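You operate a simulated robot arm through the tools that you are given. There is no shell and no other tool. Be economical: measure what you need, move in short steps, check, and stop when the job is done.

You are at the controls of a simulated two-armed robot. One attempt, no reset.

TASK
Back up the purple memory card, clear it and put it back in the rack.
Fine: booth power on, card into the reader, copy key once, then clear key once; lift it out only when the reader lamp is off; same slot as before.
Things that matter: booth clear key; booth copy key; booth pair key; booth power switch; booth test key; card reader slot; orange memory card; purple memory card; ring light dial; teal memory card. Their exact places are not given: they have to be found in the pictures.

Only the result counts: the job must be done as asked and must still hold three seconds after the hand-in. Knocking over, shifting, dropping, spilling or breaking anything else fails it.

THE ROBOT
Two 7-joint arms with fingered hands on one trunk, on a base that drives. Base frame: it is fixed to the floor where the robot stands at the start and does not move with it; the origin is under the middle of the robot, x ahead of it, y to its left, z up. Readings come in mm, rad, newtons and seconds.
The left shoulder is at the start at [70, 172, 1505], the right one opposite. Places, roughly: booth clear key [1000, 100, 800]; booth copy key [1000, 100, 800]; booth pair key [1000, 100, 800]; booth power switch [900, 0, 800]; booth test key [900, 0, 800]; card reader slot [700, 0, 800]; ring light dial [1100, 200, 800]. Payload 5 kg a hand.
The tool frame of a hand sits at the grasp point between the pads (the TCP): z along the fingers, y along the line on which they close. The tips reach 43 mm beyond it. The gripper opens to 144 mm. The gripper's body begins 50 mm behind the TCP. The gripper is a hand of 5 fingers: y runs from the thumb to the fingers, the wrist lies at [-21, -124, -221] in the tool frame, and closing takes about 1.5 s.
Orientation is told as [roll, pitch, yaw] about the base's x, y, z axes, in that order, counted from this pose: with the fingers straight down and the wrist toward the robot, the tool's x, y and z point along [0, 1, 0], [1, 0, 0] and [0, 0, -1] of the base frame.

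THE INTERFACE
- The arms move only by the tool apply_moves. It takes "left_commands", "right_commands" or both (then of equal length, played together; a hand with none holds still); each is a list of rows, each a list of 7 numbers: the closure, from 0 (fully open) to 1 (shut), then the shift along the tool's x, y, z in mm, then the turn, a rotation vector about the tool's x, y, z in rad. In form: [[jaw, tx, ty, tz, rx, ry, rz], ...]. A call has 1 to 20 rows; each row is the pose to reach, as a shift and turn from the pose commanded when the call began, along the tool's axes at that moment. Rows are played at 5 a second. More than 50 mm and 0.15 rad between two rows, or a gripper value outside its range, and nothing of the call is played. A pose out of reach is approached as far as the arm can. The call stops where the force on the tool passes 50 N (or 10 N more than at its start, if that is more) or the arm is blocked; 0.2 s more then pass. Each finger travels about 45 mm/s and halts on what it meets, pressing with about 28 N; the grip force reading is that of the motor and also rises with nothing between the fingers. The clock runs only during rows and for 0.2 s after the last one: add rows that repeat a pose to give the fingers time. It gives the time, the measured TCP pose, the force on the tool (base axes), the opening and the grip force at its end, in the units of the frame above (readings bear some noise), with the torque about the TCP (base axes, N m) and any sound that the robot's microphone picked up, and new pictures: "show" is both (left out), scene, wrist or none (wrist: the cameras of the hands that moved).
- Cameras (640 x 400 px; columns grow to the right, rows downward): "scene" is now at [128.9, -7.8, 1719.6]; the picture's right is [-0.11, -0.99, 0.00], its down [-0.75, 0.08, -0.66] and it looks along [0.66, -0.07, -0.75] (base axes); focal length 277 px, centre (320, 200). "left" rides on the left gripper at [-86, -108, -168] in its tool frame; the picture's right is [-0.80, -0.28, 0.53], its down [0.54, -0.73, 0.42] and it looks along [0.27, 0.63, 0.73] (tool axes); focal length 275 px, centre (320, 200). "right" rides on the right gripper at [86, -108, -168] in its tool frame; the picture's right is [-0.80, 0.28, -0.53], its down [-0.54, -0.73, 0.42] and it looks along [-0.27, 0.63, 0.73] (tool axes); focal length 275 px, centre (320, 200).
- raise_lower(by): slides the trunk up (or, below 0, down) by that many mm; the arms and the scene camera ride with it, the base frame stays. It gives what a move gives, with no picture.
- base_move(legs): drives the robot by 1 to 6 legs, each [ahead, left, turn to the left] in mm, mm and rad, along the robot's own axes; the way and the turn of a leg run together, so that a leg with both is an arc; at most 1500 mm and 3.142 rad a leg. The arms and the cameras ride along, it lands a little off, and it stops where it bumps. It gives what a move gives, and a new picture of the scene camera.
- set_grasp(shape, hand): the hand has 5 fingers and takes this shape, open, in about a second: jaw (thumb against the fingers, like two jaws); tri (thumb and two fingers); tip (a fingertip pinch); poke (one finger out to press); point (the index stretched); flat (the hand flat); cup (the hand cupped); fist (a fist). The gripper value then closes the fingers along that shape, each until it touches; the sizes above hold for jaw. It gives what a move gives, with no picture.
- head_to(pan, tilt): turns the head with the scene camera to pan (to the left, within 1.501 rad either way) and tilt (down, from -0.506 to 1.204), counted from straight ahead of the robot. It gives what a move gives, and a new picture of the scene camera.
- locate(camera, pixels): for up to 12 pixels [column, row] of the newest picture of that camera ("zoom" is the newest enlarged one), the place [x, y, z] in the base frame of the surface seen there, good to about 2 mm. The clock stands still meanwhile.
- zoom(camera, box): a new picture of the part [left, top, right, bottom] of that camera's present view, enlarged. The clock stands still meanwhile.
- hand_in(): hands the job in; it is judged then, once.

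Work in short steps. Measure before you move; look again where a grasp or a placing could have gone wrong, and mend it. You have 80 turns and 260 pictures in all, those below and enlarged ones among them. Open the grippers and draw the arms clear of the work before you hand the job in, unless the task says otherwise; then end with one line.

The tools are called by a JSON object that holds its "fn" and its "kwargs". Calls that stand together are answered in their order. apply_moves: Moves the arms, as the interface text tells. Its arguments: {"type":"object","properties":{"left_commands":{"type":"array","items":{"type":"array","items":{"type":"number"}}},"right_commands":{"type":"array","items":{"type":"array","items":{"type":"number"}}},"show":{"type":"string","enum":["both","scene","wrist","none"]}},"required":[]} The other tools are called the same way: raise_lower (by) slides the trunk up or down; set_grasp (shape, hand) gives the hand a shape; base_move (legs) drives the base; head_to (pan, tilt) turns the head that bears the scene camera; locate (camera, pixels) gives the place of the surface under pixels of a picture; zoom (camera, box) takes an enlarged picture of a part of a camera's view; hand_in () hands the job in.

At the start:

```text
time: 0.0
left_tcp_pos: [384.6, 162.8, 999.8]
left_tool_rot: [-0.001, -0.002, 0.0]
left_force: [-0.1, 0.8, 0.6]
left_torque: [0.0, -0.01, 0.0]
left_gripper_width: 143.4
left_finger_force: 0.1
left_shape: jaw
right_tcp_pos: [782.7, -284.9, 1095.2]
right_tool_rot: [0.001, 0.0, 0.001]
right_force: [0.3, 0.1, 0.6]
right_torque: [-0.02, 0.0, 0.01]
right_gripper_width: 143.5
right_finger_force: 0.0
right_shape: jaw
trunk travel left (down, up): [-603.0, 337.0]
robot x, y, heading: [2.1, -0.6, 0.0]
head pan, tilt: [-0.108, 0.85]
```

scene: 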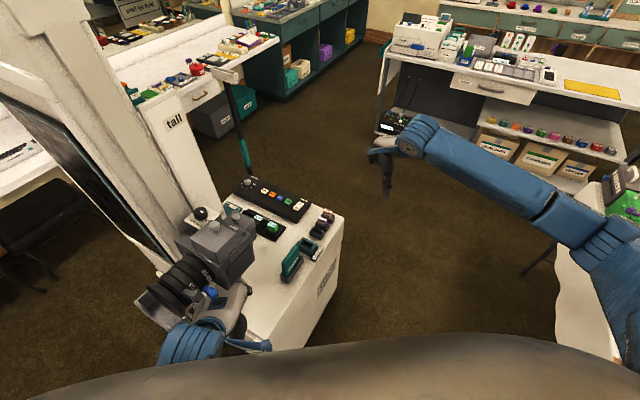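
right: 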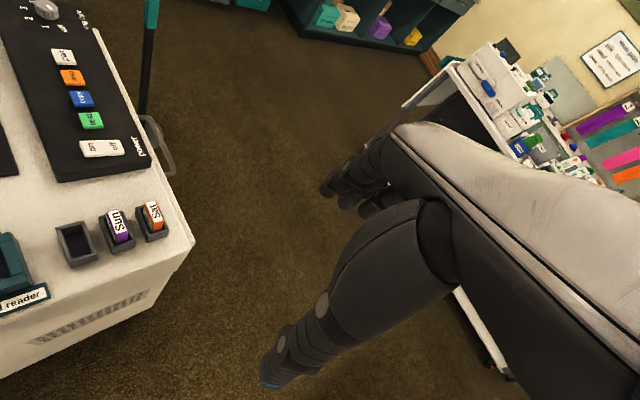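
left: 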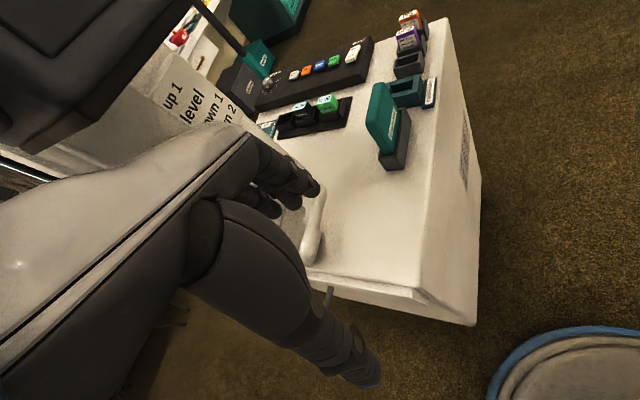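

The cart shows the control panel, card rack and reader. I zoom in to read the labels.

{"fn": "zoom", "kwargs": {"camera": "scene", "box": [200, 160, 360, 290]}}

{"fn": "zoom", "kwargs": {"camera": "right", "box": [0, 0, 220, 320]}}

{"fn": "zoom", "kwargs": {"camera": "left", "box": [240, 0, 460, 180]}}

```text
3.08 times, centred on (280, 225) of scene
```

zoom: 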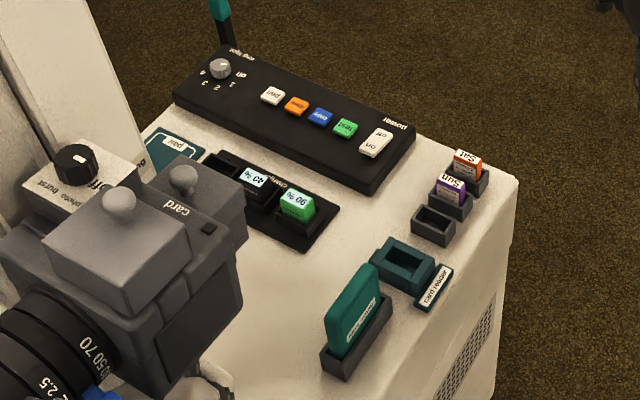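

```text
1.25 times, centred on (110, 160) of right
```

zoom: 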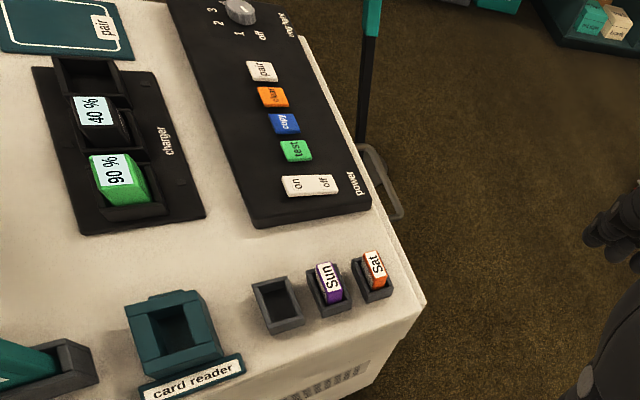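

```text
2.22 times, centred on (350, 90) of left
```

zoom: 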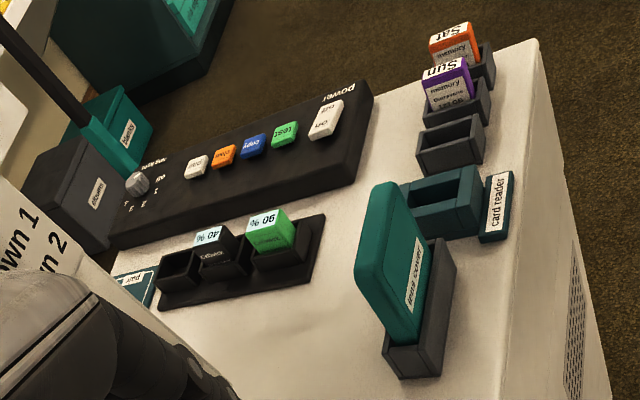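

I measure the keys, the cards and the reader from the right camera (keys at column ~60-100, cards at ~118,225 and ~153,215).

{"fn": "locate", "kwargs": {"camera": "right", "pixels": [[64, 57], [72, 77], [81, 99], [91, 121], [89, 149], [113, 148], [114, 217], [152, 210], [76, 243], [122, 175], [19, 261], [58, 187]]}}

{"fn": "locate", "kwargs": {"camera": "zoom", "pixels": [[445, 70], [428, 90], [466, 75], [452, 30], [449, 145], [438, 208], [427, 112], [403, 200], [478, 200], [330, 118], [450, 100], [420, 150]]}}

{"fn": "zoom", "kwargs": {"camera": "right", "box": [0, 190, 180, 320]}}

```text
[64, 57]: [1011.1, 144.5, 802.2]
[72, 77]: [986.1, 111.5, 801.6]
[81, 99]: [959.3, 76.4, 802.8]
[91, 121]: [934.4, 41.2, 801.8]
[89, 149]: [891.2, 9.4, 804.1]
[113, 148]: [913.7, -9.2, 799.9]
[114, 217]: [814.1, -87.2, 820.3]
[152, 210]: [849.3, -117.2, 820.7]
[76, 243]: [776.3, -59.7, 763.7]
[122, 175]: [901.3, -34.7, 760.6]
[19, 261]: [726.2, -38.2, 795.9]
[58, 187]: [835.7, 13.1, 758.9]
```

```text
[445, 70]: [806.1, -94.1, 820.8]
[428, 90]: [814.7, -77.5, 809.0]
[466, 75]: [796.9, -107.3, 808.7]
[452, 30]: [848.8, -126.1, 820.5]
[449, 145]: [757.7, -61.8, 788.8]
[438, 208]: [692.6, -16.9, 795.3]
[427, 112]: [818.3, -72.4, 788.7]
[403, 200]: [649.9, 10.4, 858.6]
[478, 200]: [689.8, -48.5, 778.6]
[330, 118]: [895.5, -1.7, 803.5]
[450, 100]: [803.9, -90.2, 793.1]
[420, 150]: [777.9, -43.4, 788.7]
```

```text
3.08 times, centred on (90, 255) of right
```

zoom: 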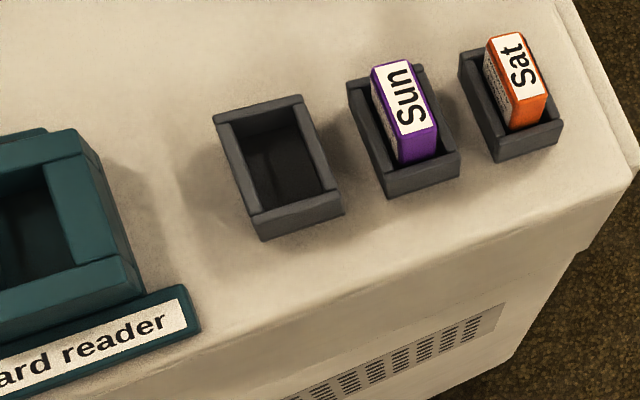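

The rack is clear in the enlarged picture. I measure the purple card's top corners, its pocket rim, and the reader opening.

{"fn": "locate", "kwargs": {"camera": "zoom", "pixels": [[374, 69], [406, 63], [434, 125], [400, 133], [410, 95], [400, 155], [350, 84], [386, 185], [457, 155], [420, 68], [420, 190], [300, 97]]}}

{"fn": "locate", "kwargs": {"camera": "zoom", "pixels": [[45, 165], [75, 155], [60, 270], [135, 285], [80, 135], [20, 230], [65, 265], [520, 60], [10, 300], [218, 112], [340, 205], [15, 140]]}}

{"fn": "zoom", "kwargs": {"camera": "scene", "box": [270, 190, 350, 290]}}

```text
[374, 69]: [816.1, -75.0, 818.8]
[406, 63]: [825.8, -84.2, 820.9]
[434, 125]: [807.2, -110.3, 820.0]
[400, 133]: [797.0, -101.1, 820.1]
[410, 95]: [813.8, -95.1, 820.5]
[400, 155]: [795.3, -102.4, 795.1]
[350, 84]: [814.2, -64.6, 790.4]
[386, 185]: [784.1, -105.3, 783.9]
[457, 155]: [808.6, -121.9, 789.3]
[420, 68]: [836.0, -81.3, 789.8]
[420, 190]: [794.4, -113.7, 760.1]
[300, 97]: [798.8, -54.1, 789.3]
```

```text
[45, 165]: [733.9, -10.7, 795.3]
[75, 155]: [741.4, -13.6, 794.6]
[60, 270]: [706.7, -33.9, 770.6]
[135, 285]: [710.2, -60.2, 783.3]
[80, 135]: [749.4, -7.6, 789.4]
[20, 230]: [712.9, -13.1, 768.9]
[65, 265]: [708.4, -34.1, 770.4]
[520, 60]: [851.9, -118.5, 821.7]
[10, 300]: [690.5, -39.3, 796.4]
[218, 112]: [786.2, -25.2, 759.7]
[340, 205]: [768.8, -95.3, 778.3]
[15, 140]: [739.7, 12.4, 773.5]
```

```text
4.00 times, centred on (310, 240) of scene
```

zoom: 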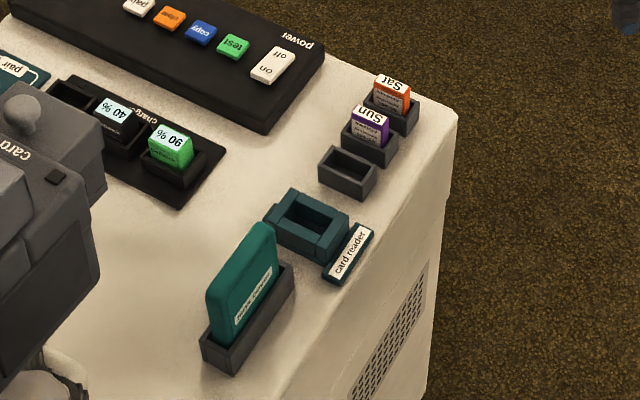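

I measure the reader's rim and opening corners in the 4x scene picture.

{"fn": "locate", "kwargs": {"camera": "zoom", "pixels": [[268, 221], [292, 192], [346, 222], [320, 252], [285, 213], [301, 200], [334, 221], [317, 237], [306, 218], [370, 110], [368, 118], [345, 170]]}}

{"fn": "set_grasp", "kwargs": {"hand": "right", "shape": "poke"}}

```text
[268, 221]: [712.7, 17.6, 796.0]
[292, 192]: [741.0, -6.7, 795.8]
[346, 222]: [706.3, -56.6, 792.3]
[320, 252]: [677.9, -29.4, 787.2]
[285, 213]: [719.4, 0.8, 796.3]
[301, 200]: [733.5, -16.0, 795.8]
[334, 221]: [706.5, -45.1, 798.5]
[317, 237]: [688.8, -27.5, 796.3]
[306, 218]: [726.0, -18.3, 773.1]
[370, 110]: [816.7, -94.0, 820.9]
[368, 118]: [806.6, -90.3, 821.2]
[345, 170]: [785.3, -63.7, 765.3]
```

```text
time: 0.9
left_tcp_pos: [383.8, 162.1, 999.7]
left_tool_rot: [0.0, 0.001, -0.002]
left_force: [-0.4, 0.7, 0.2]
left_torque: [-0.02, -0.01, -0.01]
left_gripper_width: 143.8
left_finger_force: 0.1
left_shape: jaw
right_tcp_pos: [781.5, -284.8, 1094.7]
right_tool_rot: [0.001, 0.001, 0.0]
right_force: [-0.1, -0.7, -0.5]
right_torque: [-0.02, -0.03, -0.02]
right_gripper_width: 0.0
right_finger_force: 0.0
right_shape: poke
trunk travel left (down, up): [-603.0, 337.0]
robot x, y, heading: [-1.8, -0.2, 0.001]
head pan, tilt: [-0.108, 0.85]
```

Reader opening is centred near (712,-21), floor about z 770. I view the poke shape before moving.

{"fn": "apply_moves", "kwargs": {"right_commands": [[1, 0, 0, 0, 0, 0, 0]], "show": "both"}}

{"fn": "zoom", "kwargs": {"camera": "scene", "box": [350, 100, 470, 220]}}

```text
time: 1.3
left_tcp_pos: [382.9, 162.8, 998.9]
left_tool_rot: [0.0, 0.0, 0.0]
left_force: [-0.4, 0.5, -0.4]
left_torque: [0.0, -0.01, 0.01]
left_gripper_width: 143.6
left_finger_force: 0.0
left_shape: jaw
right_tcp_pos: [782.5, -285.4, 1095.2]
right_tool_rot: [0.0, -0.001, -0.001]
right_force: [-0.8, 0.9, 0.0]
right_torque: [-0.03, 0.01, 0.03]
right_gripper_width: 0.0
right_finger_force: 0.1
right_shape: poke
trunk travel left (down, up): [-603.0, 337.0]
robot x, y, heading: [2.5, -1.2, 0.001]
head pan, tilt: [-0.108, 0.85]
```

scene: 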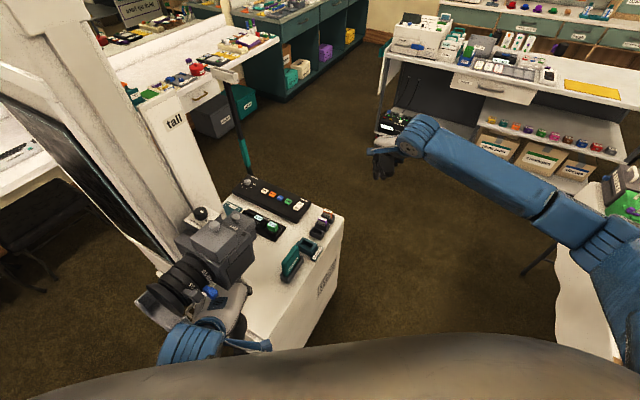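
right: 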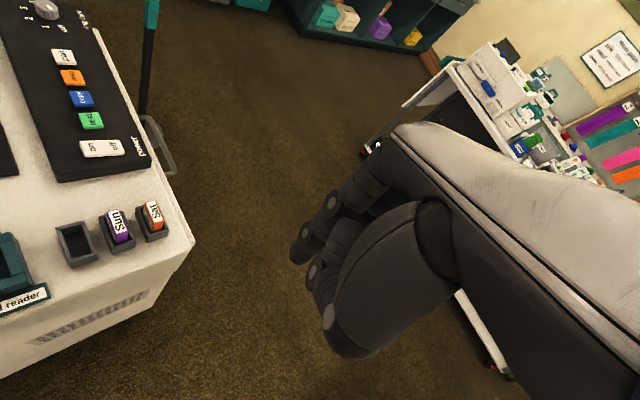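

```text
3.33 times, centred on (410, 160) of scene
```

zoom: 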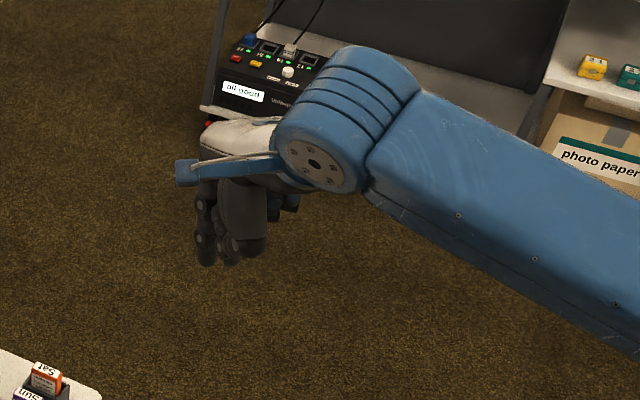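

Value 1 curls everything in the poke shape; try 0.

{"fn": "apply_moves", "kwargs": {"right_commands": [[0, 0, 0, 0, 0, 0, 0], [0, 0, 0, 0, 0, 0, 0], [0, 0, 0, 0, 0, 0, 0], [0, 0, 0, 0, 0, 0, 0], [0, 0, 0, 0, 0, 0, 0]], "show": "wrist"}}

{"fn": "zoom", "kwargs": {"camera": "scene", "box": [350, 100, 470, 220]}}

```text
time: 2.5
left_tcp_pos: [383.0, 162.1, 1000.1]
left_tool_rot: [0.001, 0.001, 0.0]
left_force: [0.7, 1.1, 1.0]
left_torque: [0.0, 0.0, -0.03]
left_gripper_width: 143.6
left_finger_force: 0.1
left_shape: jaw
right_tcp_pos: [781.2, -284.8, 1096.0]
right_tool_rot: [0.001, 0.0, 0.0]
right_force: [-0.2, 0.1, -0.5]
right_torque: [0.04, 0.0, -0.01]
right_gripper_width: 0.0
right_finger_force: 0.1
right_shape: poke
trunk travel left (down, up): [-603.0, 337.0]
robot x, y, heading: [-1.6, -1.4, -0.003]
head pan, tilt: [-0.108, 0.85]
```

right: 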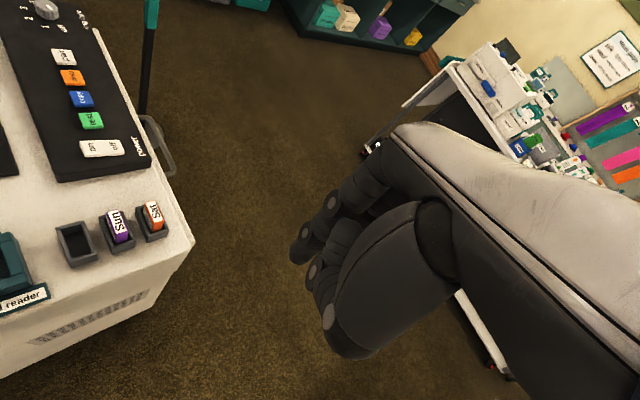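

```text
3.33 times, centred on (410, 160) of scene
```

zoom: 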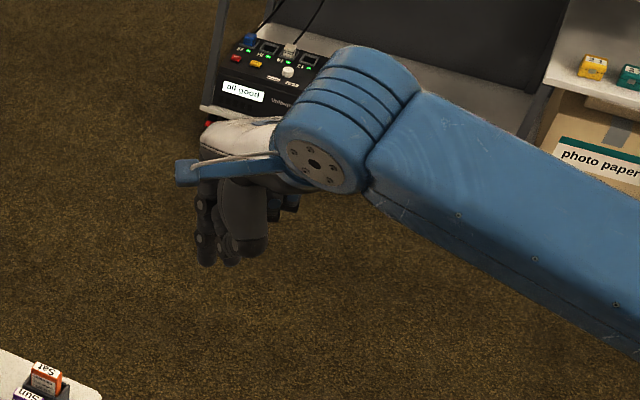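

I measure the fingertip places in the poke shape (zoom pixels around (206,258) and (245,250)).

{"fn": "locate", "kwargs": {"camera": "zoom", "pixels": [[206, 260], [203, 240], [203, 210], [226, 258], [247, 250], [228, 245], [240, 200], [290, 205]]}}

{"fn": "locate", "kwargs": {"camera": "right", "pixels": [[300, 255], [306, 233], [316, 270], [325, 285], [330, 315], [345, 350], [360, 310], [328, 202]]}}

```text
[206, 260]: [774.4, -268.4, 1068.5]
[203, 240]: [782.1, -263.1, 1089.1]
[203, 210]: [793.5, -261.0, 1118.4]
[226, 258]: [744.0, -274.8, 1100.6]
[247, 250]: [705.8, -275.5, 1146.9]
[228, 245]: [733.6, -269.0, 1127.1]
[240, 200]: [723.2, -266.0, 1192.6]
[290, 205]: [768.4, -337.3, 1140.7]
```

```text
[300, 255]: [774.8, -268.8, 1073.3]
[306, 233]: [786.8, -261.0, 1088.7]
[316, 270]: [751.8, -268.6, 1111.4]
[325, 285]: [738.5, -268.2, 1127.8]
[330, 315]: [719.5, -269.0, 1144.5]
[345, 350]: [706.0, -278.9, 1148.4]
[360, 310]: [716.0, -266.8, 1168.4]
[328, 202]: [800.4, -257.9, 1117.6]
```

Poke tip sits about (-7,+15,-29) from the TCP, ~30 mm ahead of the other fingers. I move above the power switch's "on" end and check.

{"fn": "apply_moves", "kwargs": {"right_commands": [[0, 28, 12, 19, 0, 0, 0], [0, 56, 24, 38, 0, 0, 0], [0, 84, 35, 57, 0, 0, 0], [0, 112, 47, 76, 0, 0, 0], [0, 140, 58, 95, 0, 0, 0], [0, 168, 70, 114, 0, 0, 0], [0, 196, 82, 133, 0, 0, 0], [0, 224, 94, 152, 0, 0, 0], [0, 252, 106, 171, 0, 0, 0], [0, 278, 117, 190, 0, 0, 0], [0, 278, 117, 210, 0, 0, 0], [0, 278, 117, 210, 0, 0, 0]], "show": "both"}}

{"fn": "zoom", "kwargs": {"camera": "scene", "box": [220, 140, 360, 250]}}

{"fn": "zoom", "kwargs": {"camera": "right", "box": [160, 120, 460, 360]}}

```text
time: 5.1
left_tcp_pos: [383.0, 162.3, 999.8]
left_tool_rot: [0.0, 0.0, 0.001]
left_force: [-0.3, 0.0, 0.3]
left_torque: [-0.03, 0.01, 0.02]
left_gripper_width: 143.5
left_finger_force: 0.0
left_shape: jaw
right_tcp_pos: [898.9, -7.3, 884.1]
right_tool_rot: [-0.001, 0.0, 0.0]
right_force: [0.2, 0.2, -0.1]
right_torque: [-0.03, -0.01, 0.01]
right_gripper_width: 0.0
right_finger_force: 0.0
right_shape: poke
trunk travel left (down, up): [-603.0, 337.0]
robot x, y, heading: [2.8, 0.6, -0.003]
head pan, tilt: [-0.108, 0.85]
```

scene: 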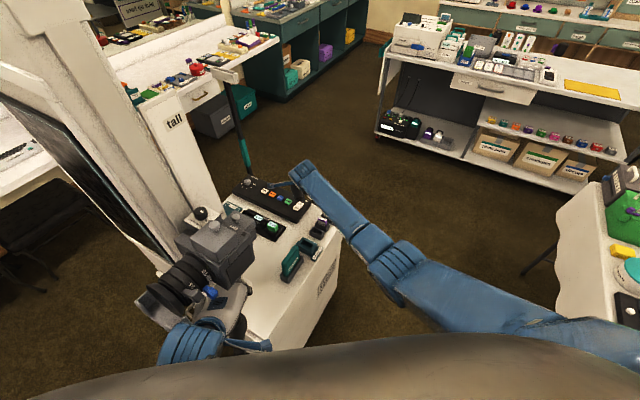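
right: 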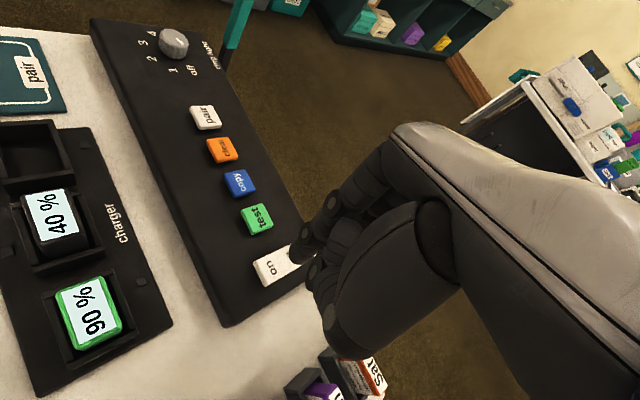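

```text
3.64 times, centred on (290, 195) of scene
```

zoom: 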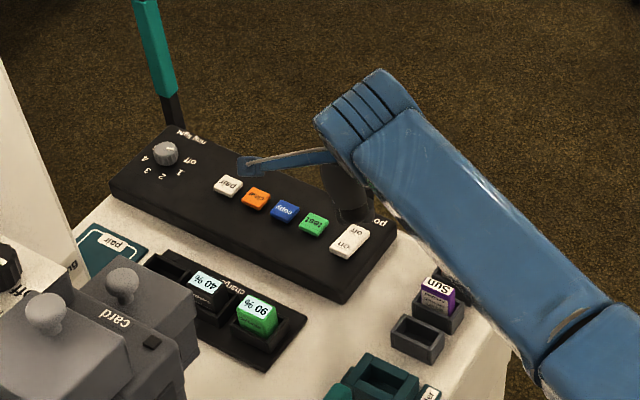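

```text
1.67 times, centred on (310, 240) of right
```

zoom: 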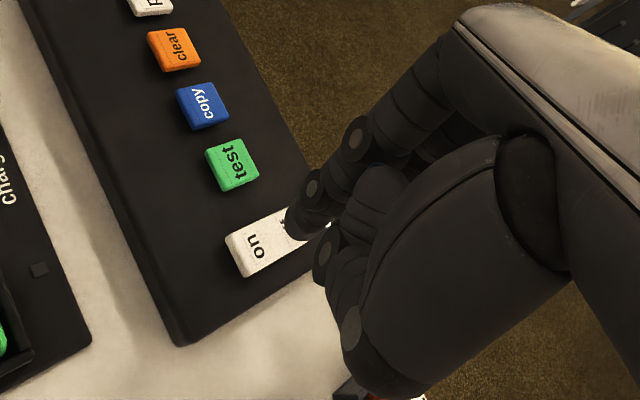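

The tip hovers near the switch. I locate the tip, the "on" end and the other keys from this closer view.

{"fn": "locate", "kwargs": {"camera": "zoom", "pixels": [[298, 232], [292, 225], [315, 228], [313, 186], [255, 245], [240, 240], [250, 270], [285, 215], [232, 165], [203, 106], [173, 49], [320, 270]]}}

```text
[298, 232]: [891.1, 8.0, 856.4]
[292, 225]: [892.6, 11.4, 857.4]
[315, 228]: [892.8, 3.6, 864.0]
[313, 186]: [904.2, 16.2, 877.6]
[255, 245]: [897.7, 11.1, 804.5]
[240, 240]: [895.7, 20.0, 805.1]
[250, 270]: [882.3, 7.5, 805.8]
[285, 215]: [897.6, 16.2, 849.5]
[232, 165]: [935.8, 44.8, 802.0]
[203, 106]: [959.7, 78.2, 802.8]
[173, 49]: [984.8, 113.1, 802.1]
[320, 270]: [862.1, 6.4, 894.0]
```

Tip at about (896,7,850); I shift slightly toward the "on" end and press down slowly, listening.

{"fn": "apply_moves", "kwargs": {"right_commands": [[0, 3, -4, 15, 0, 0, 0], [0, 3, -4, 30, 0, 0, 0], [0, 3, -4, 38, 0, 0, 0], [0, 3, -4, 42, 0, 0, 0], [0, 3, -4, 45, 0, 0, 0], [0, 3, -4, 48, 0, 0, 0], [0, 3, -4, 50, 0, 0, 0], [0, 3, -4, 52, 0, 0, 0]], "show": "wrist"}}

```text
time: 6.9
left_tcp_pos: [380.0, 161.5, 1000.5]
left_tool_rot: [0.0, -0.004, 0.0]
left_force: [-0.3, 0.7, 0.3]
left_torque: [-0.01, 0.02, 0.03]
left_gripper_width: 143.7
left_finger_force: 0.1
left_shape: jaw
right_tcp_pos: [896.0, -3.6, 843.3]
right_tool_rot: [0.004, -0.016, -0.001]
right_force: [7.2, -2.9, 44.5]
right_torque: [0.25, -0.46, -0.05]
right_gripper_width: 0.0
right_finger_force: 0.0
right_shape: poke
trunk travel left (down, up): [-603.0, 337.0]
robot x, y, heading: [0.6, 1.9, 0.007]
head pan, tilt: [-0.108, 0.85]
```

right: 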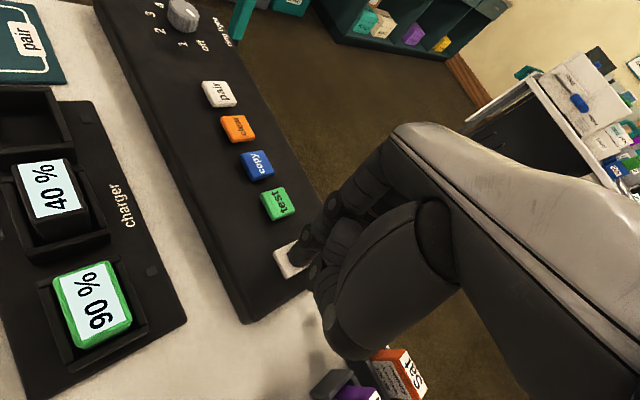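

44 N with no click heard; I lift 40 mm and check the switch tilt.

{"fn": "apply_moves", "kwargs": {"right_commands": [[0, 0, 0, -20, 0, 0, 0], [0, 0, -20, -40, 0, 0, 0], [0, 0, -30, -60, 0, 0, 0]], "show": "none"}}

{"fn": "zoom", "kwargs": {"camera": "scene", "box": [250, 160, 340, 230]}}

{"fn": "zoom", "kwargs": {"camera": "right", "box": [160, 100, 400, 300]}}

```text
time: 7.7
left_tcp_pos: [382.6, 162.6, 1000.3]
left_tool_rot: [0.001, -0.001, 0.001]
left_force: [0.2, -0.3, -0.2]
left_torque: [-0.05, -0.01, -0.01]
left_gripper_width: 143.6
left_finger_force: 0.1
left_shape: jaw
right_tcp_pos: [862.8, -3.2, 892.6]
right_tool_rot: [-0.001, 0.003, 0.001]
right_force: [-0.5, 0.1, 0.2]
right_torque: [0.0, -0.02, 0.0]
right_gripper_width: 0.0
right_finger_force: 0.1
right_shape: poke
trunk travel left (down, up): [-603.0, 337.0]
robot x, y, heading: [0.3, 1.9, 0.003]
head pan, tilt: [-0.108, 0.85]
```

```text
5.71 times, centred on (295, 195) of scene
```

zoom: 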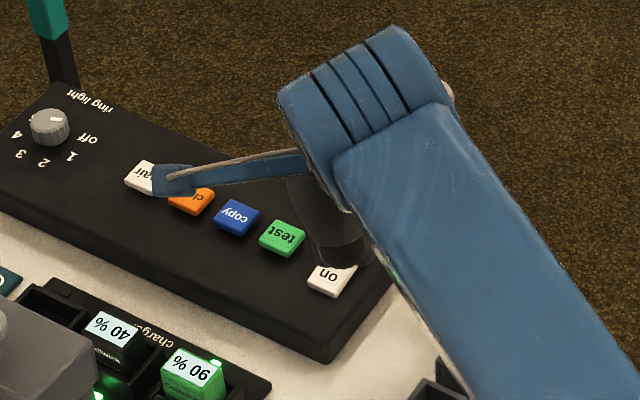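

```text
2.00 times, centred on (280, 200) of right
```

zoom: 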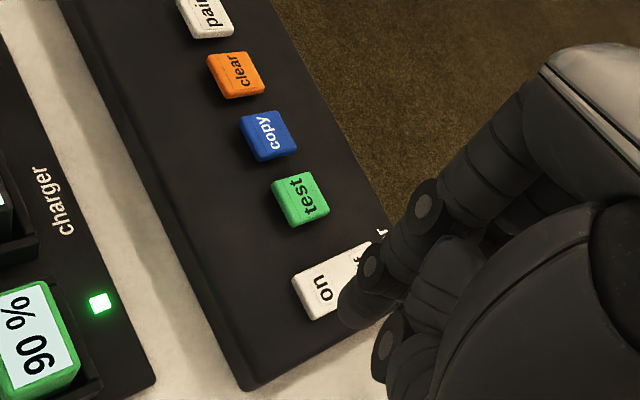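

Power is on (charger lamp lit green at (100,302)). I retreat up and turn the hand by yaw 0.94, so it closes along the card's wide direction, and take the tip shape.

{"fn": "apply_moves", "kwargs": {"right_commands": [[0, -10, -6, -25, 0, 0, 0], [0, -25, -14, -45, 0, 0, -0.14], [0, -40, -22, -65, 0, 0, -0.28], [0, -55, -30, -85, 0, 0, -0.42], [0, -70, -40, -100, 0, 0, -0.55], [0, -85, -50, -110, 0, 0, -0.68], [0, -95, -60, -110, 0, 0, -0.81], [0, -100, -60, -110, 0, 0, -0.94], [0, -100, -60, -110, 0, 0, -0.94]], "show": "none"}}

{"fn": "set_grasp", "kwargs": {"hand": "right", "shape": "tip"}}

{"fn": "apply_moves", "kwargs": {"right_commands": [[0, 0, 0, 0, 0, 0, 0]], "show": "both"}}

```text
time: 9.7
left_tcp_pos: [382.5, 161.7, 999.0]
left_tool_rot: [0.0, 0.001, 0.0]
left_force: [-0.6, -0.7, 0.4]
left_torque: [0.02, 0.0, 0.01]
left_gripper_width: 143.4
left_finger_force: 0.2
left_shape: jaw
right_tcp_pos: [805.3, -102.9, 1002.5]
right_tool_rot: [0.0, 0.003, 0.941]
right_force: [0.9, 0.4, -0.6]
right_torque: [-0.03, 0.0, 0.01]
right_gripper_width: 0.1
right_finger_force: 0.1
right_shape: poke
trunk travel left (down, up): [-603.0, 337.0]
robot x, y, heading: [1.1, 4.0, -0.002]
head pan, tilt: [-0.108, 0.85]
```

```text
time: 10.6
left_tcp_pos: [383.4, 162.0, 1000.6]
left_tool_rot: [-0.001, 0.002, -0.002]
left_force: [0.3, -0.5, 0.7]
left_torque: [0.01, -0.01, -0.01]
left_gripper_width: 143.3
left_finger_force: 0.0
left_shape: jaw
right_tcp_pos: [805.4, -103.2, 1002.9]
right_tool_rot: [-0.001, 0.002, 0.94]
right_force: [-0.3, 0.0, 0.0]
right_torque: [0.04, 0.01, -0.01]
right_gripper_width: 143.7
right_finger_force: 0.1
right_shape: tip
trunk travel left (down, up): [-603.0, 337.0]
robot x, y, heading: [0.2, 2.4, 0.004]
head pan, tilt: [-0.108, 0.85]
```

```text
time: 11.0
left_tcp_pos: [382.9, 163.1, 998.5]
left_tool_rot: [-0.001, 0.0, 0.001]
left_force: [0.0, 0.0, 0.2]
left_torque: [0.0, 0.01, 0.0]
left_gripper_width: 143.6
left_finger_force: 0.1
left_shape: jaw
right_tcp_pos: [804.9, -103.8, 1003.0]
right_tool_rot: [-0.001, 0.0, 0.942]
right_force: [0.0, -0.6, 0.9]
right_torque: [0.02, 0.0, -0.01]
right_gripper_width: 143.8
right_finger_force: 0.0
right_shape: tip
trunk travel left (down, up): [-603.0, 337.0]
robot x, y, heading: [1.1, 1.4, 0.002]
head pan, tilt: [-0.108, 0.85]
```

scene: 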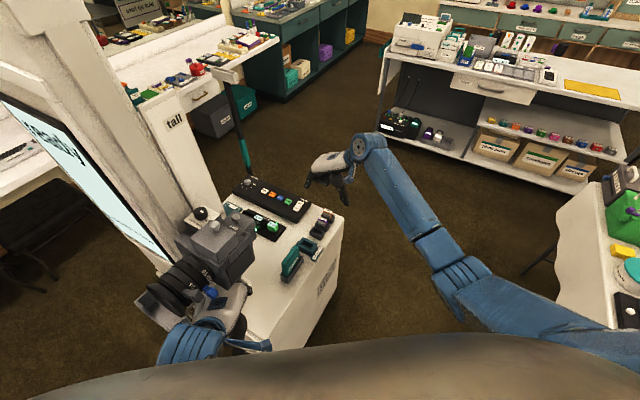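
right: 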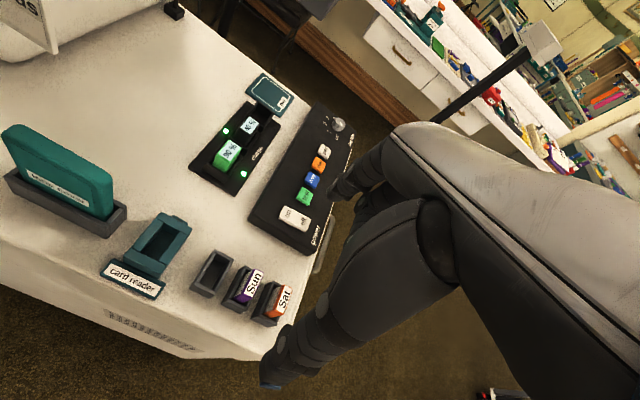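

The screen now reads "ready". I close the tip pinch partly to see where the thumb and index meet.

{"fn": "apply_moves", "kwargs": {"right_commands": [[0.6, 0, 0, 0, 0, 0, 0], [0.6, 0, 0, 0, 0, 0, 0], [0.6, 0, 0, 0, 0, 0, 0], [0.6, 0, 0, 0, 0, 0, 0], [0.6, 0, 0, 0, 0, 0, 0], [0.6, 0, 0, 0, 0, 0, 0]], "show": "wrist"}}

{"fn": "zoom", "kwargs": {"camera": "scene", "box": [280, 130, 380, 220]}}

{"fn": "zoom", "kwargs": {"camera": "right", "box": [190, 120, 430, 400]}}

```text
time: 12.4
left_tcp_pos: [383.4, 163.7, 999.8]
left_tool_rot: [0.0, 0.001, 0.001]
left_force: [0.5, -1.0, -0.2]
left_torque: [-0.04, -0.02, 0.0]
left_gripper_width: 143.5
left_finger_force: 0.1
left_shape: jaw
right_tcp_pos: [804.7, -104.5, 1002.3]
right_tool_rot: [0.0, 0.0, 0.94]
right_force: [0.5, 0.4, 1.2]
right_torque: [0.0, 0.02, -0.01]
right_gripper_width: 58.5
right_finger_force: 0.0
right_shape: tip
trunk travel left (down, up): [-603.0, 337.0]
robot x, y, heading: [-0.5, 1.7, -0.002]
head pan, tilt: [-0.108, 0.85]
```

right: 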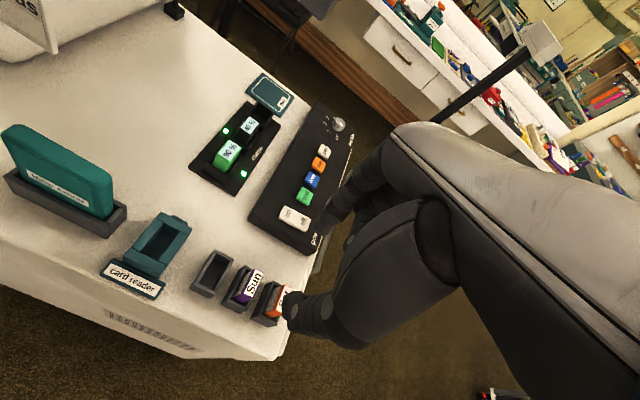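

```text
4.44 times, centred on (330, 175) of scene
```

zoom: 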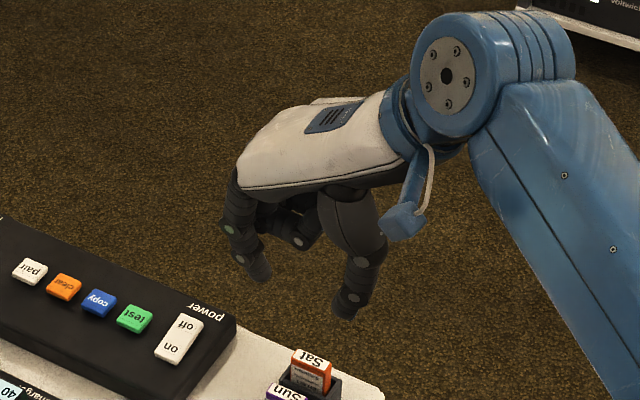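

```text
1.43 times, centred on (310, 260) of right
```

zoom: 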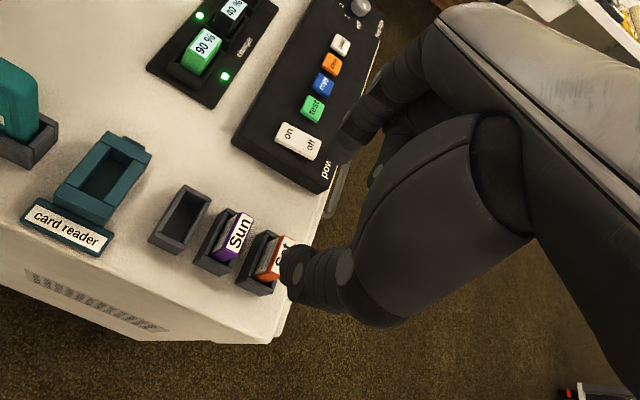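

Thumb and index stand out clear of the curled fingers. I locate both tips.

{"fn": "locate", "kwargs": {"camera": "right", "pixels": [[290, 308], [288, 300], [300, 315], [292, 318], [330, 215], [333, 225], [325, 222], [340, 225]]}}

{"fn": "zoom", "kwargs": {"camera": "scene", "box": [320, 165, 380, 205]}}

```text
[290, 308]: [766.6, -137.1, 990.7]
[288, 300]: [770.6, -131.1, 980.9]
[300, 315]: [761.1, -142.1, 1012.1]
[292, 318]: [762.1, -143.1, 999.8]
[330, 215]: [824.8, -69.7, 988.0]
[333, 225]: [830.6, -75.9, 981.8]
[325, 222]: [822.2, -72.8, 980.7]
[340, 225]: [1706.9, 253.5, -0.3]
```

```text
10.00 times, centred on (350, 185) of scene
```

zoom: 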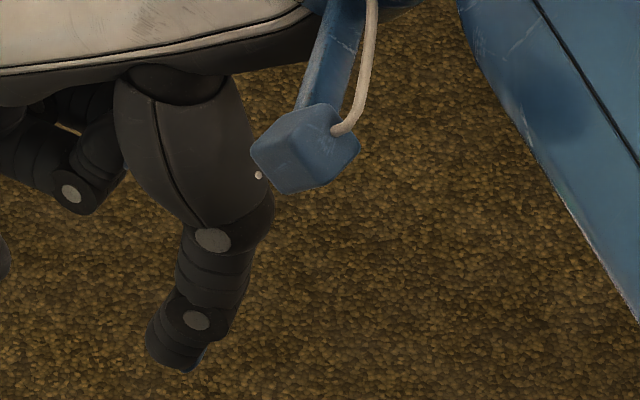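

I close to about card width to measure the pinch's true centre and depth.

{"fn": "apply_moves", "kwargs": {"right_commands": [[0.78, 0, 0, 0, 0, 0, 0], [0.78, 0, 0, 0, 0, 0, 0], [0.78, 0, 0, 0, 0, 0, 0], [0.78, 0, 0, 0, 0, 0, 0]], "show": "wrist"}}

{"fn": "zoom", "kwargs": {"camera": "right", "box": [260, 180, 380, 360]}}

{"fn": "zoom", "kwargs": {"camera": "scene", "box": [310, 155, 380, 205]}}

```text
time: 13.4
left_tcp_pos: [384.5, 162.3, 999.8]
left_tool_rot: [0.001, 0.0, 0.001]
left_force: [0.3, -0.3, -0.2]
left_torque: [-0.03, 0.04, 0.0]
left_gripper_width: 143.6
left_finger_force: 0.1
left_shape: jaw
right_tcp_pos: [804.3, -104.1, 1003.2]
right_tool_rot: [0.0, -0.001, 0.942]
right_force: [-0.6, 0.2, 0.4]
right_torque: [0.02, -0.03, -0.04]
right_gripper_width: 32.9
right_finger_force: 0.0
right_shape: tip
trunk travel left (down, up): [-603.0, 337.0]
robot x, y, heading: [2.5, -2.9, -0.0]
head pan, tilt: [-0.108, 0.85]
```

right: 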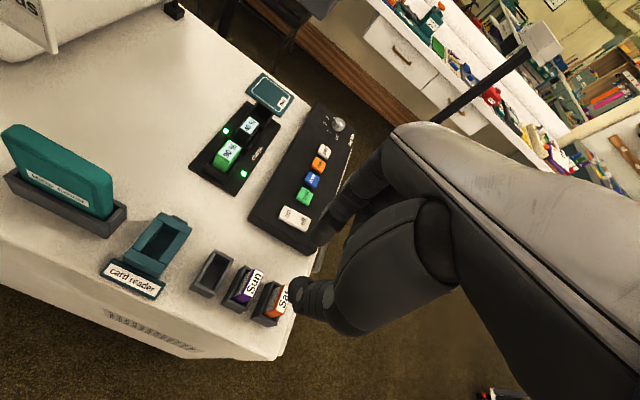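

```text
2.22 times, centred on (320, 270) of right
```

zoom: 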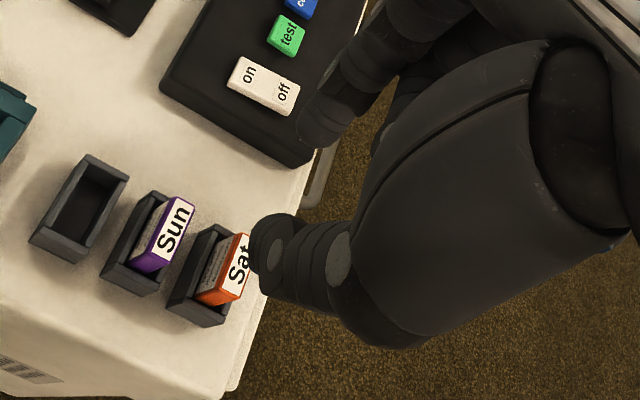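

```text
8.00 times, centred on (345, 180) of scene
```

zoom: 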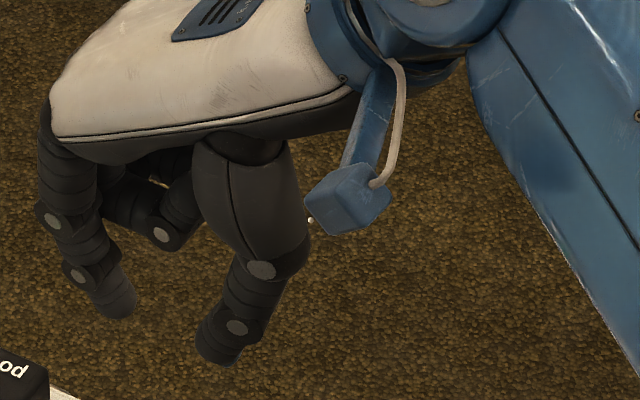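

{"fn": "locate", "kwargs": {"camera": "zoom", "pixels": [[128, 312], [112, 312], [131, 285], [200, 348], [222, 362], [235, 352], [236, 328], [213, 318], [77, 275], [162, 236]]}}

{"fn": "locate", "kwargs": {"camera": "right", "pixels": [[294, 293], [291, 284], [302, 306], [299, 280], [316, 243], [320, 230], [323, 241]]}}

```text
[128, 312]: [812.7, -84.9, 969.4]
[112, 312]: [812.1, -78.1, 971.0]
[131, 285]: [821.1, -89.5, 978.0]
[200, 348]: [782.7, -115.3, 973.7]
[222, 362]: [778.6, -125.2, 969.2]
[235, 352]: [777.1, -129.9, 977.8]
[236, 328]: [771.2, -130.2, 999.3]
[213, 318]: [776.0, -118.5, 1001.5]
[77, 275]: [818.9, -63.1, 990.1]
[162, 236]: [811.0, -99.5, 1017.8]
```

```text
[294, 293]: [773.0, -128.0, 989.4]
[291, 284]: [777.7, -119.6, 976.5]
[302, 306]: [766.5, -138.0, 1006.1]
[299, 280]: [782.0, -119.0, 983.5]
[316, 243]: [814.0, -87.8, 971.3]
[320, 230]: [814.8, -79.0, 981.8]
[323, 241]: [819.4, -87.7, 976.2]
```

Pinch centre lies at about tool (1.5,-1) with tips 35 mm past the TCP. I open to 0.6 and descend over the purple card, stopping ~40 mm short.

{"fn": "apply_moves", "kwargs": {"right_commands": [[0.6, 0, 5, 20, 0, 0, 0], [0.6, 0, 10, 50, 0, 0, 0], [0.6, 0, 14, 80, 0, 0, 0], [0.6, -0.5, 14.3, 110, 0, 0, 0], [0.6, -0.5, 14.3, 128, 0, 0, 0], [0.6, -0.5, 14.3, 128, 0, 0, 0]], "show": "wrist"}}

{"fn": "zoom", "kwargs": {"camera": "scene", "box": [280, 175, 360, 245]}}

{"fn": "zoom", "kwargs": {"camera": "right", "box": [220, 180, 400, 360]}}

```text
time: 14.8
left_tcp_pos: [383.8, 160.9, 999.7]
left_tool_rot: [-0.001, 0.0, 0.001]
left_force: [0.5, -0.5, 0.1]
left_torque: [-0.02, -0.03, -0.01]
left_gripper_width: 143.7
left_finger_force: 0.2
left_shape: jaw
right_tcp_pos: [813.6, -92.3, 874.3]
right_tool_rot: [-0.001, 0.0, 0.941]
right_force: [0.3, 0.1, -1.0]
right_torque: [-0.01, -0.03, 0.0]
right_gripper_width: 57.3
right_finger_force: 0.0
right_shape: tip
trunk travel left (down, up): [-603.0, 337.0]
robot x, y, heading: [-1.5, -1.5, -0.001]
head pan, tilt: [-0.108, 0.85]
```

right: 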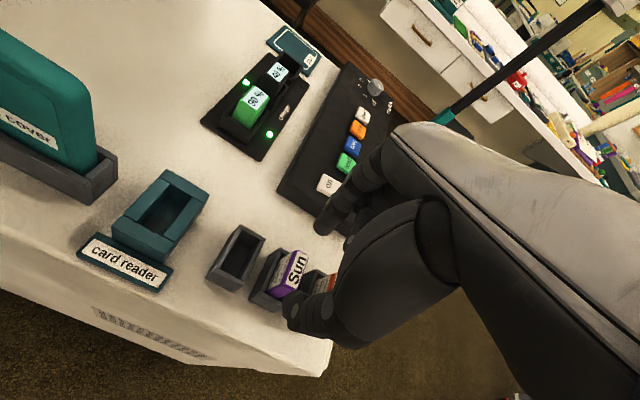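

```text
5.71 times, centred on (320, 210) of scene
```

zoom: 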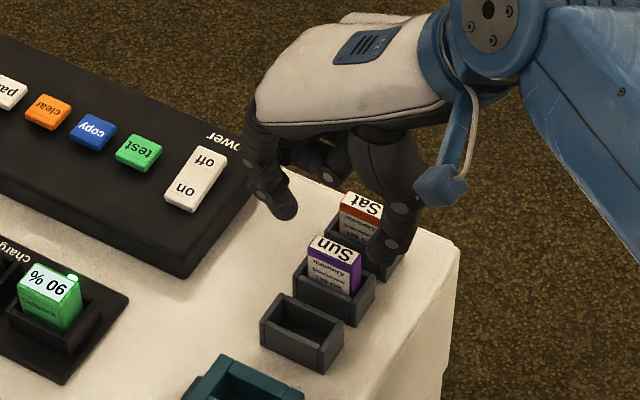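

```text
2.22 times, centred on (310, 270) of right
```

zoom: 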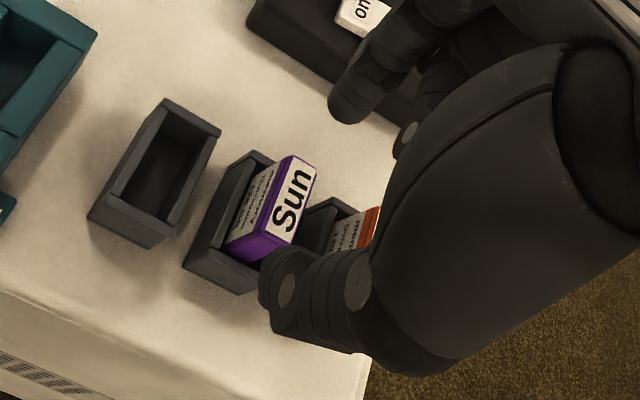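

The pinch straddles the card; I re-measure the card top corners and the tips for fine alignment.

{"fn": "locate", "kwargs": {"camera": "zoom", "pixels": [[287, 158], [314, 167], [291, 240], [269, 233], [292, 200], [268, 262], [262, 290], [285, 255], [335, 115], [355, 118], [345, 122]]}}

```text
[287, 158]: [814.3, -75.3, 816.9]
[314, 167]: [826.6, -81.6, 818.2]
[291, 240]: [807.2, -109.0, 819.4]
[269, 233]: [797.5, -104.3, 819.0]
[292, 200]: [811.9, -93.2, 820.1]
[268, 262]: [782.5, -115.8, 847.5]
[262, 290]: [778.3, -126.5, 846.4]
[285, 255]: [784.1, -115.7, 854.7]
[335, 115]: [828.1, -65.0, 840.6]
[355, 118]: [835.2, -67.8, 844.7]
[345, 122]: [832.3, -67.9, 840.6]
```

Alignment is good. I descend 40 mm, then close on the card.

{"fn": "apply_moves", "kwargs": {"right_commands": [[0.6, 0, 0, 15, 0, 0, 0], [0.6, 0, 0, 28, 0, 0, 0], [0.6, 0, 0, 40, 0, 0, 0], [0.6, 0, 0, 40, 0, 0, 0], [0.75, 0, 0, 40, 0, 0, 0], [0.8, 0, 0, 40, 0, 0, 0], [0.9, 0, 0, 40, 0, 0, 0], [1, 0, 0, 40, 0, 0, 0], [1, 0, 0, 40, 0, 0, 0], [1, 0, 0, 40, 0, 0, 0]], "show": "wrist"}}

{"fn": "zoom", "kwargs": {"camera": "scene", "box": [280, 175, 360, 245]}}

{"fn": "zoom", "kwargs": {"camera": "right", "box": [220, 180, 400, 360]}}

```text
time: 17.0
left_tcp_pos: [383.5, 162.2, 999.7]
left_tool_rot: [0.0, -0.001, 0.0]
left_force: [0.4, 0.1, 0.4]
left_torque: [0.02, -0.03, -0.03]
left_gripper_width: 143.5
left_finger_force: 0.1
left_shape: jaw
right_tcp_pos: [813.4, -92.9, 835.8]
right_tool_rot: [0.001, 0.001, 0.941]
right_force: [-0.6, -0.4, 0.7]
right_torque: [-0.01, 0.01, 0.0]
right_gripper_width: 32.9
right_finger_force: 27.5
right_shape: tip
trunk travel left (down, up): [-603.0, 337.0]
robot x, y, heading: [-1.1, 0.9, -0.002]
head pan, tilt: [-0.108, 0.85]
```

right: 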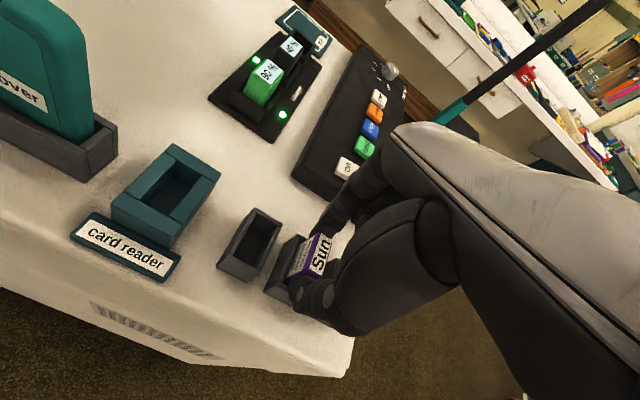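

```text
5.71 times, centred on (320, 210) of scene
```

zoom: 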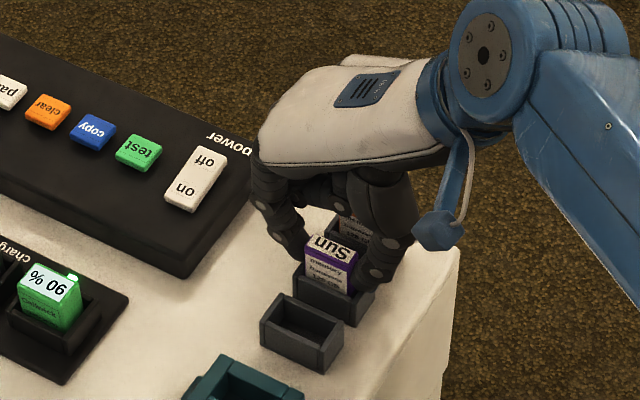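

```text
2.22 times, centred on (310, 270) of right
```

zoom: 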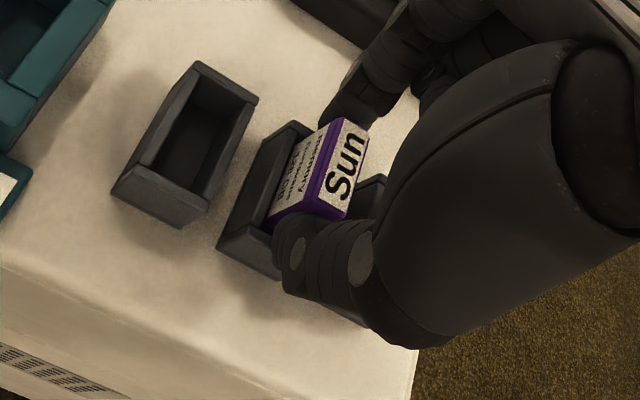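

Gripped at width 32.9, 27 N. I lift straight up 90 mm.

{"fn": "apply_moves", "kwargs": {"right_commands": [[1, 0, 0, -10, 0, 0, 0], [1, 0, 0, -25, 0, 0, 0], [1, 0, 0, -45, 0, 0, 0], [1, 0, 0, -65, 0, 0, 0], [1, 0, 0, -90, 0, 0, 0], [1, 0, 0, -90, 0, 0, 0]], "show": "wrist"}}

{"fn": "zoom", "kwargs": {"camera": "scene", "box": [270, 165, 360, 245]}}

{"fn": "zoom", "kwargs": {"camera": "right", "box": [80, 130, 380, 370]}}

```text
time: 18.4
left_tcp_pos: [382.9, 162.2, 999.4]
left_tool_rot: [-0.002, -0.001, 0.001]
left_force: [0.2, 0.7, -0.2]
left_torque: [0.0, 0.01, -0.05]
left_gripper_width: 143.4
left_finger_force: 0.0
left_shape: jaw
right_tcp_pos: [815.0, -92.3, 923.9]
right_tool_rot: [0.001, 0.001, 0.94]
right_force: [0.0, -0.5, -0.6]
right_torque: [0.01, 0.03, -0.01]
right_gripper_width: 33.1
right_finger_force: 28.4
right_shape: tip
trunk travel left (down, up): [-603.0, 337.0]
robot x, y, heading: [1.5, 2.3, 0.0]
head pan, tilt: [-0.108, 0.85]
```

right: 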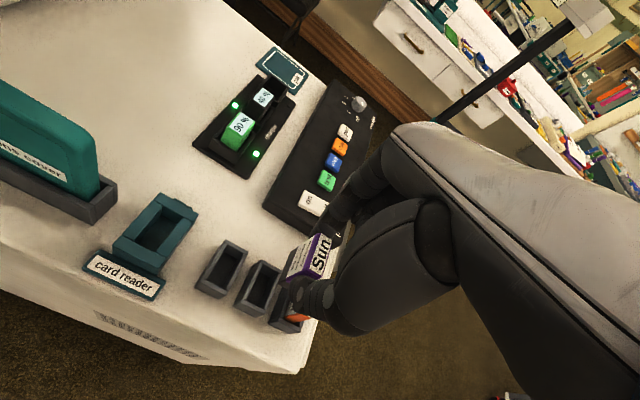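

```text
5.00 times, centred on (315, 205) of scene
```

zoom: 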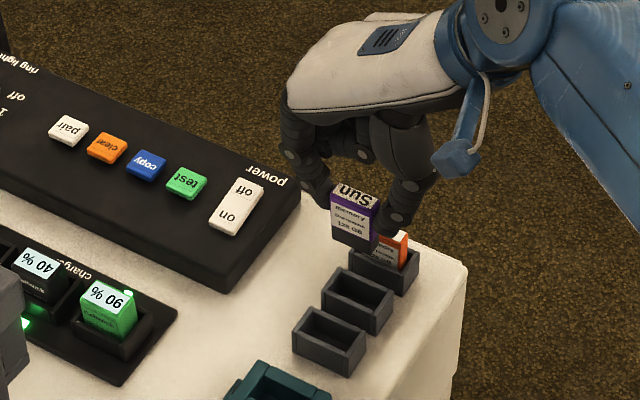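

```text
1.67 times, centred on (230, 250) of right
```

zoom: 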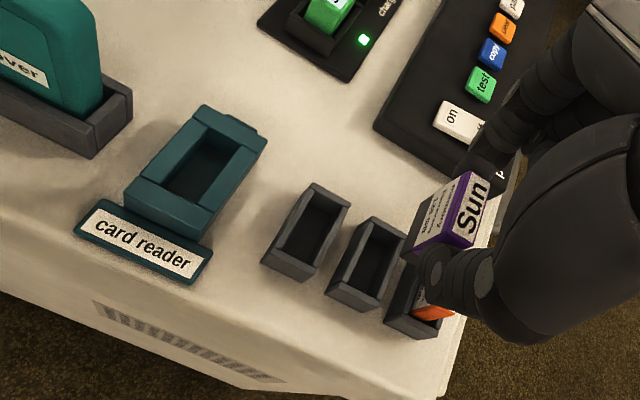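

The card is free. I measure the reader's inner opening corners in this good view, plus the lamp spot and the empty purple pocket.

{"fn": "locate", "kwargs": {"camera": "zoom", "pixels": [[203, 122], [243, 148], [202, 211], [158, 184], [178, 152], [224, 180], [183, 200], [222, 135], [200, 170], [206, 106], [266, 139], [126, 196]]}}

{"fn": "locate", "kwargs": {"camera": "zoom", "pixels": [[373, 218], [408, 234], [328, 290], [366, 310], [372, 228], [398, 240], [340, 287], [365, 297], [365, 265], [465, 205], [420, 245]]}}

{"fn": "zoom", "kwargs": {"camera": "right", "box": [70, 170, 220, 310]}}

```text
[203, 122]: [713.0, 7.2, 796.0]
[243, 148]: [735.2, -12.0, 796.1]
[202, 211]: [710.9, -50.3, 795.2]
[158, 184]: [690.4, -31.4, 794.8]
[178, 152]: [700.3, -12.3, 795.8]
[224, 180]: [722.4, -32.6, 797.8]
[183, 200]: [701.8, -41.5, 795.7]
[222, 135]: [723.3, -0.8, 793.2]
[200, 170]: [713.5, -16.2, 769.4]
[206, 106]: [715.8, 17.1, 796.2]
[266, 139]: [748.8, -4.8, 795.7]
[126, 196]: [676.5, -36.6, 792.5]
```

```text
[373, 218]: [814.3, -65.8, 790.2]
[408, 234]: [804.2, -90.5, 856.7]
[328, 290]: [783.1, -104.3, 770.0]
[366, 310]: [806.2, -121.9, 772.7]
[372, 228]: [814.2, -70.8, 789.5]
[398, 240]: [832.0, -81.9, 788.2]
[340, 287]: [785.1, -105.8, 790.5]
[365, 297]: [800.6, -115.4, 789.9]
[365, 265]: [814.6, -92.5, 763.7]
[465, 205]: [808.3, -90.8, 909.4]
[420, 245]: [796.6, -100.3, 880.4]
```

```text
2.86 times, centred on (145, 240) of right
```

zoom: 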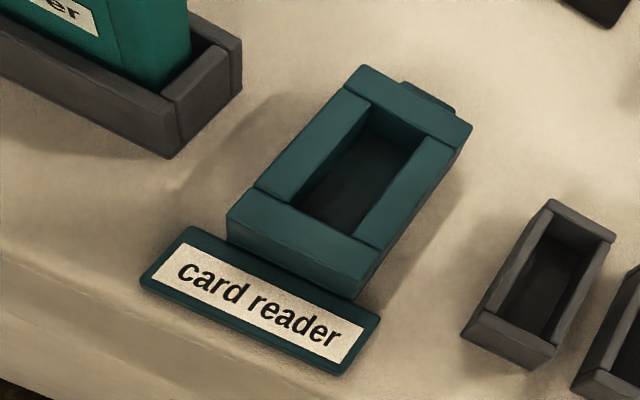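

I pick the opening corners again in this clearer enlarged view.

{"fn": "locate", "kwargs": {"camera": "zoom", "pixels": [[371, 101], [424, 134], [354, 237], [289, 204], [352, 75], [468, 122], [355, 280], [232, 212], [360, 170], [345, 215], [330, 205], [425, 92]]}}

{"fn": "locate", "kwargs": {"camera": "zoom", "pixels": [[368, 110], [415, 145], [378, 205], [310, 150], [340, 135], [260, 215], [320, 255], [400, 90]]}}

```text
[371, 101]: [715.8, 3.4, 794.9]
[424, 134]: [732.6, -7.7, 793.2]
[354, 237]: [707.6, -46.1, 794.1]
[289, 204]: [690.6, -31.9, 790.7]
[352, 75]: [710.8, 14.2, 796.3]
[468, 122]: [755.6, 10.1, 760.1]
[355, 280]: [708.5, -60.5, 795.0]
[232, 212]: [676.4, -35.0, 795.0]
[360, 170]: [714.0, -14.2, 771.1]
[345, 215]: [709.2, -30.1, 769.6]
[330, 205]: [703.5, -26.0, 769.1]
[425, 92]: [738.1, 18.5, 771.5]
```

```text
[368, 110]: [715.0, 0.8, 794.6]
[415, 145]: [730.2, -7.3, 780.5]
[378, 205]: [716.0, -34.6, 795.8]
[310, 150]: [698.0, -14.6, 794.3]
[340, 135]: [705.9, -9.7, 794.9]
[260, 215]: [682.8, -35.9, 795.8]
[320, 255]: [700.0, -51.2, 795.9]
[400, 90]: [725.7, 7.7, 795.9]
```

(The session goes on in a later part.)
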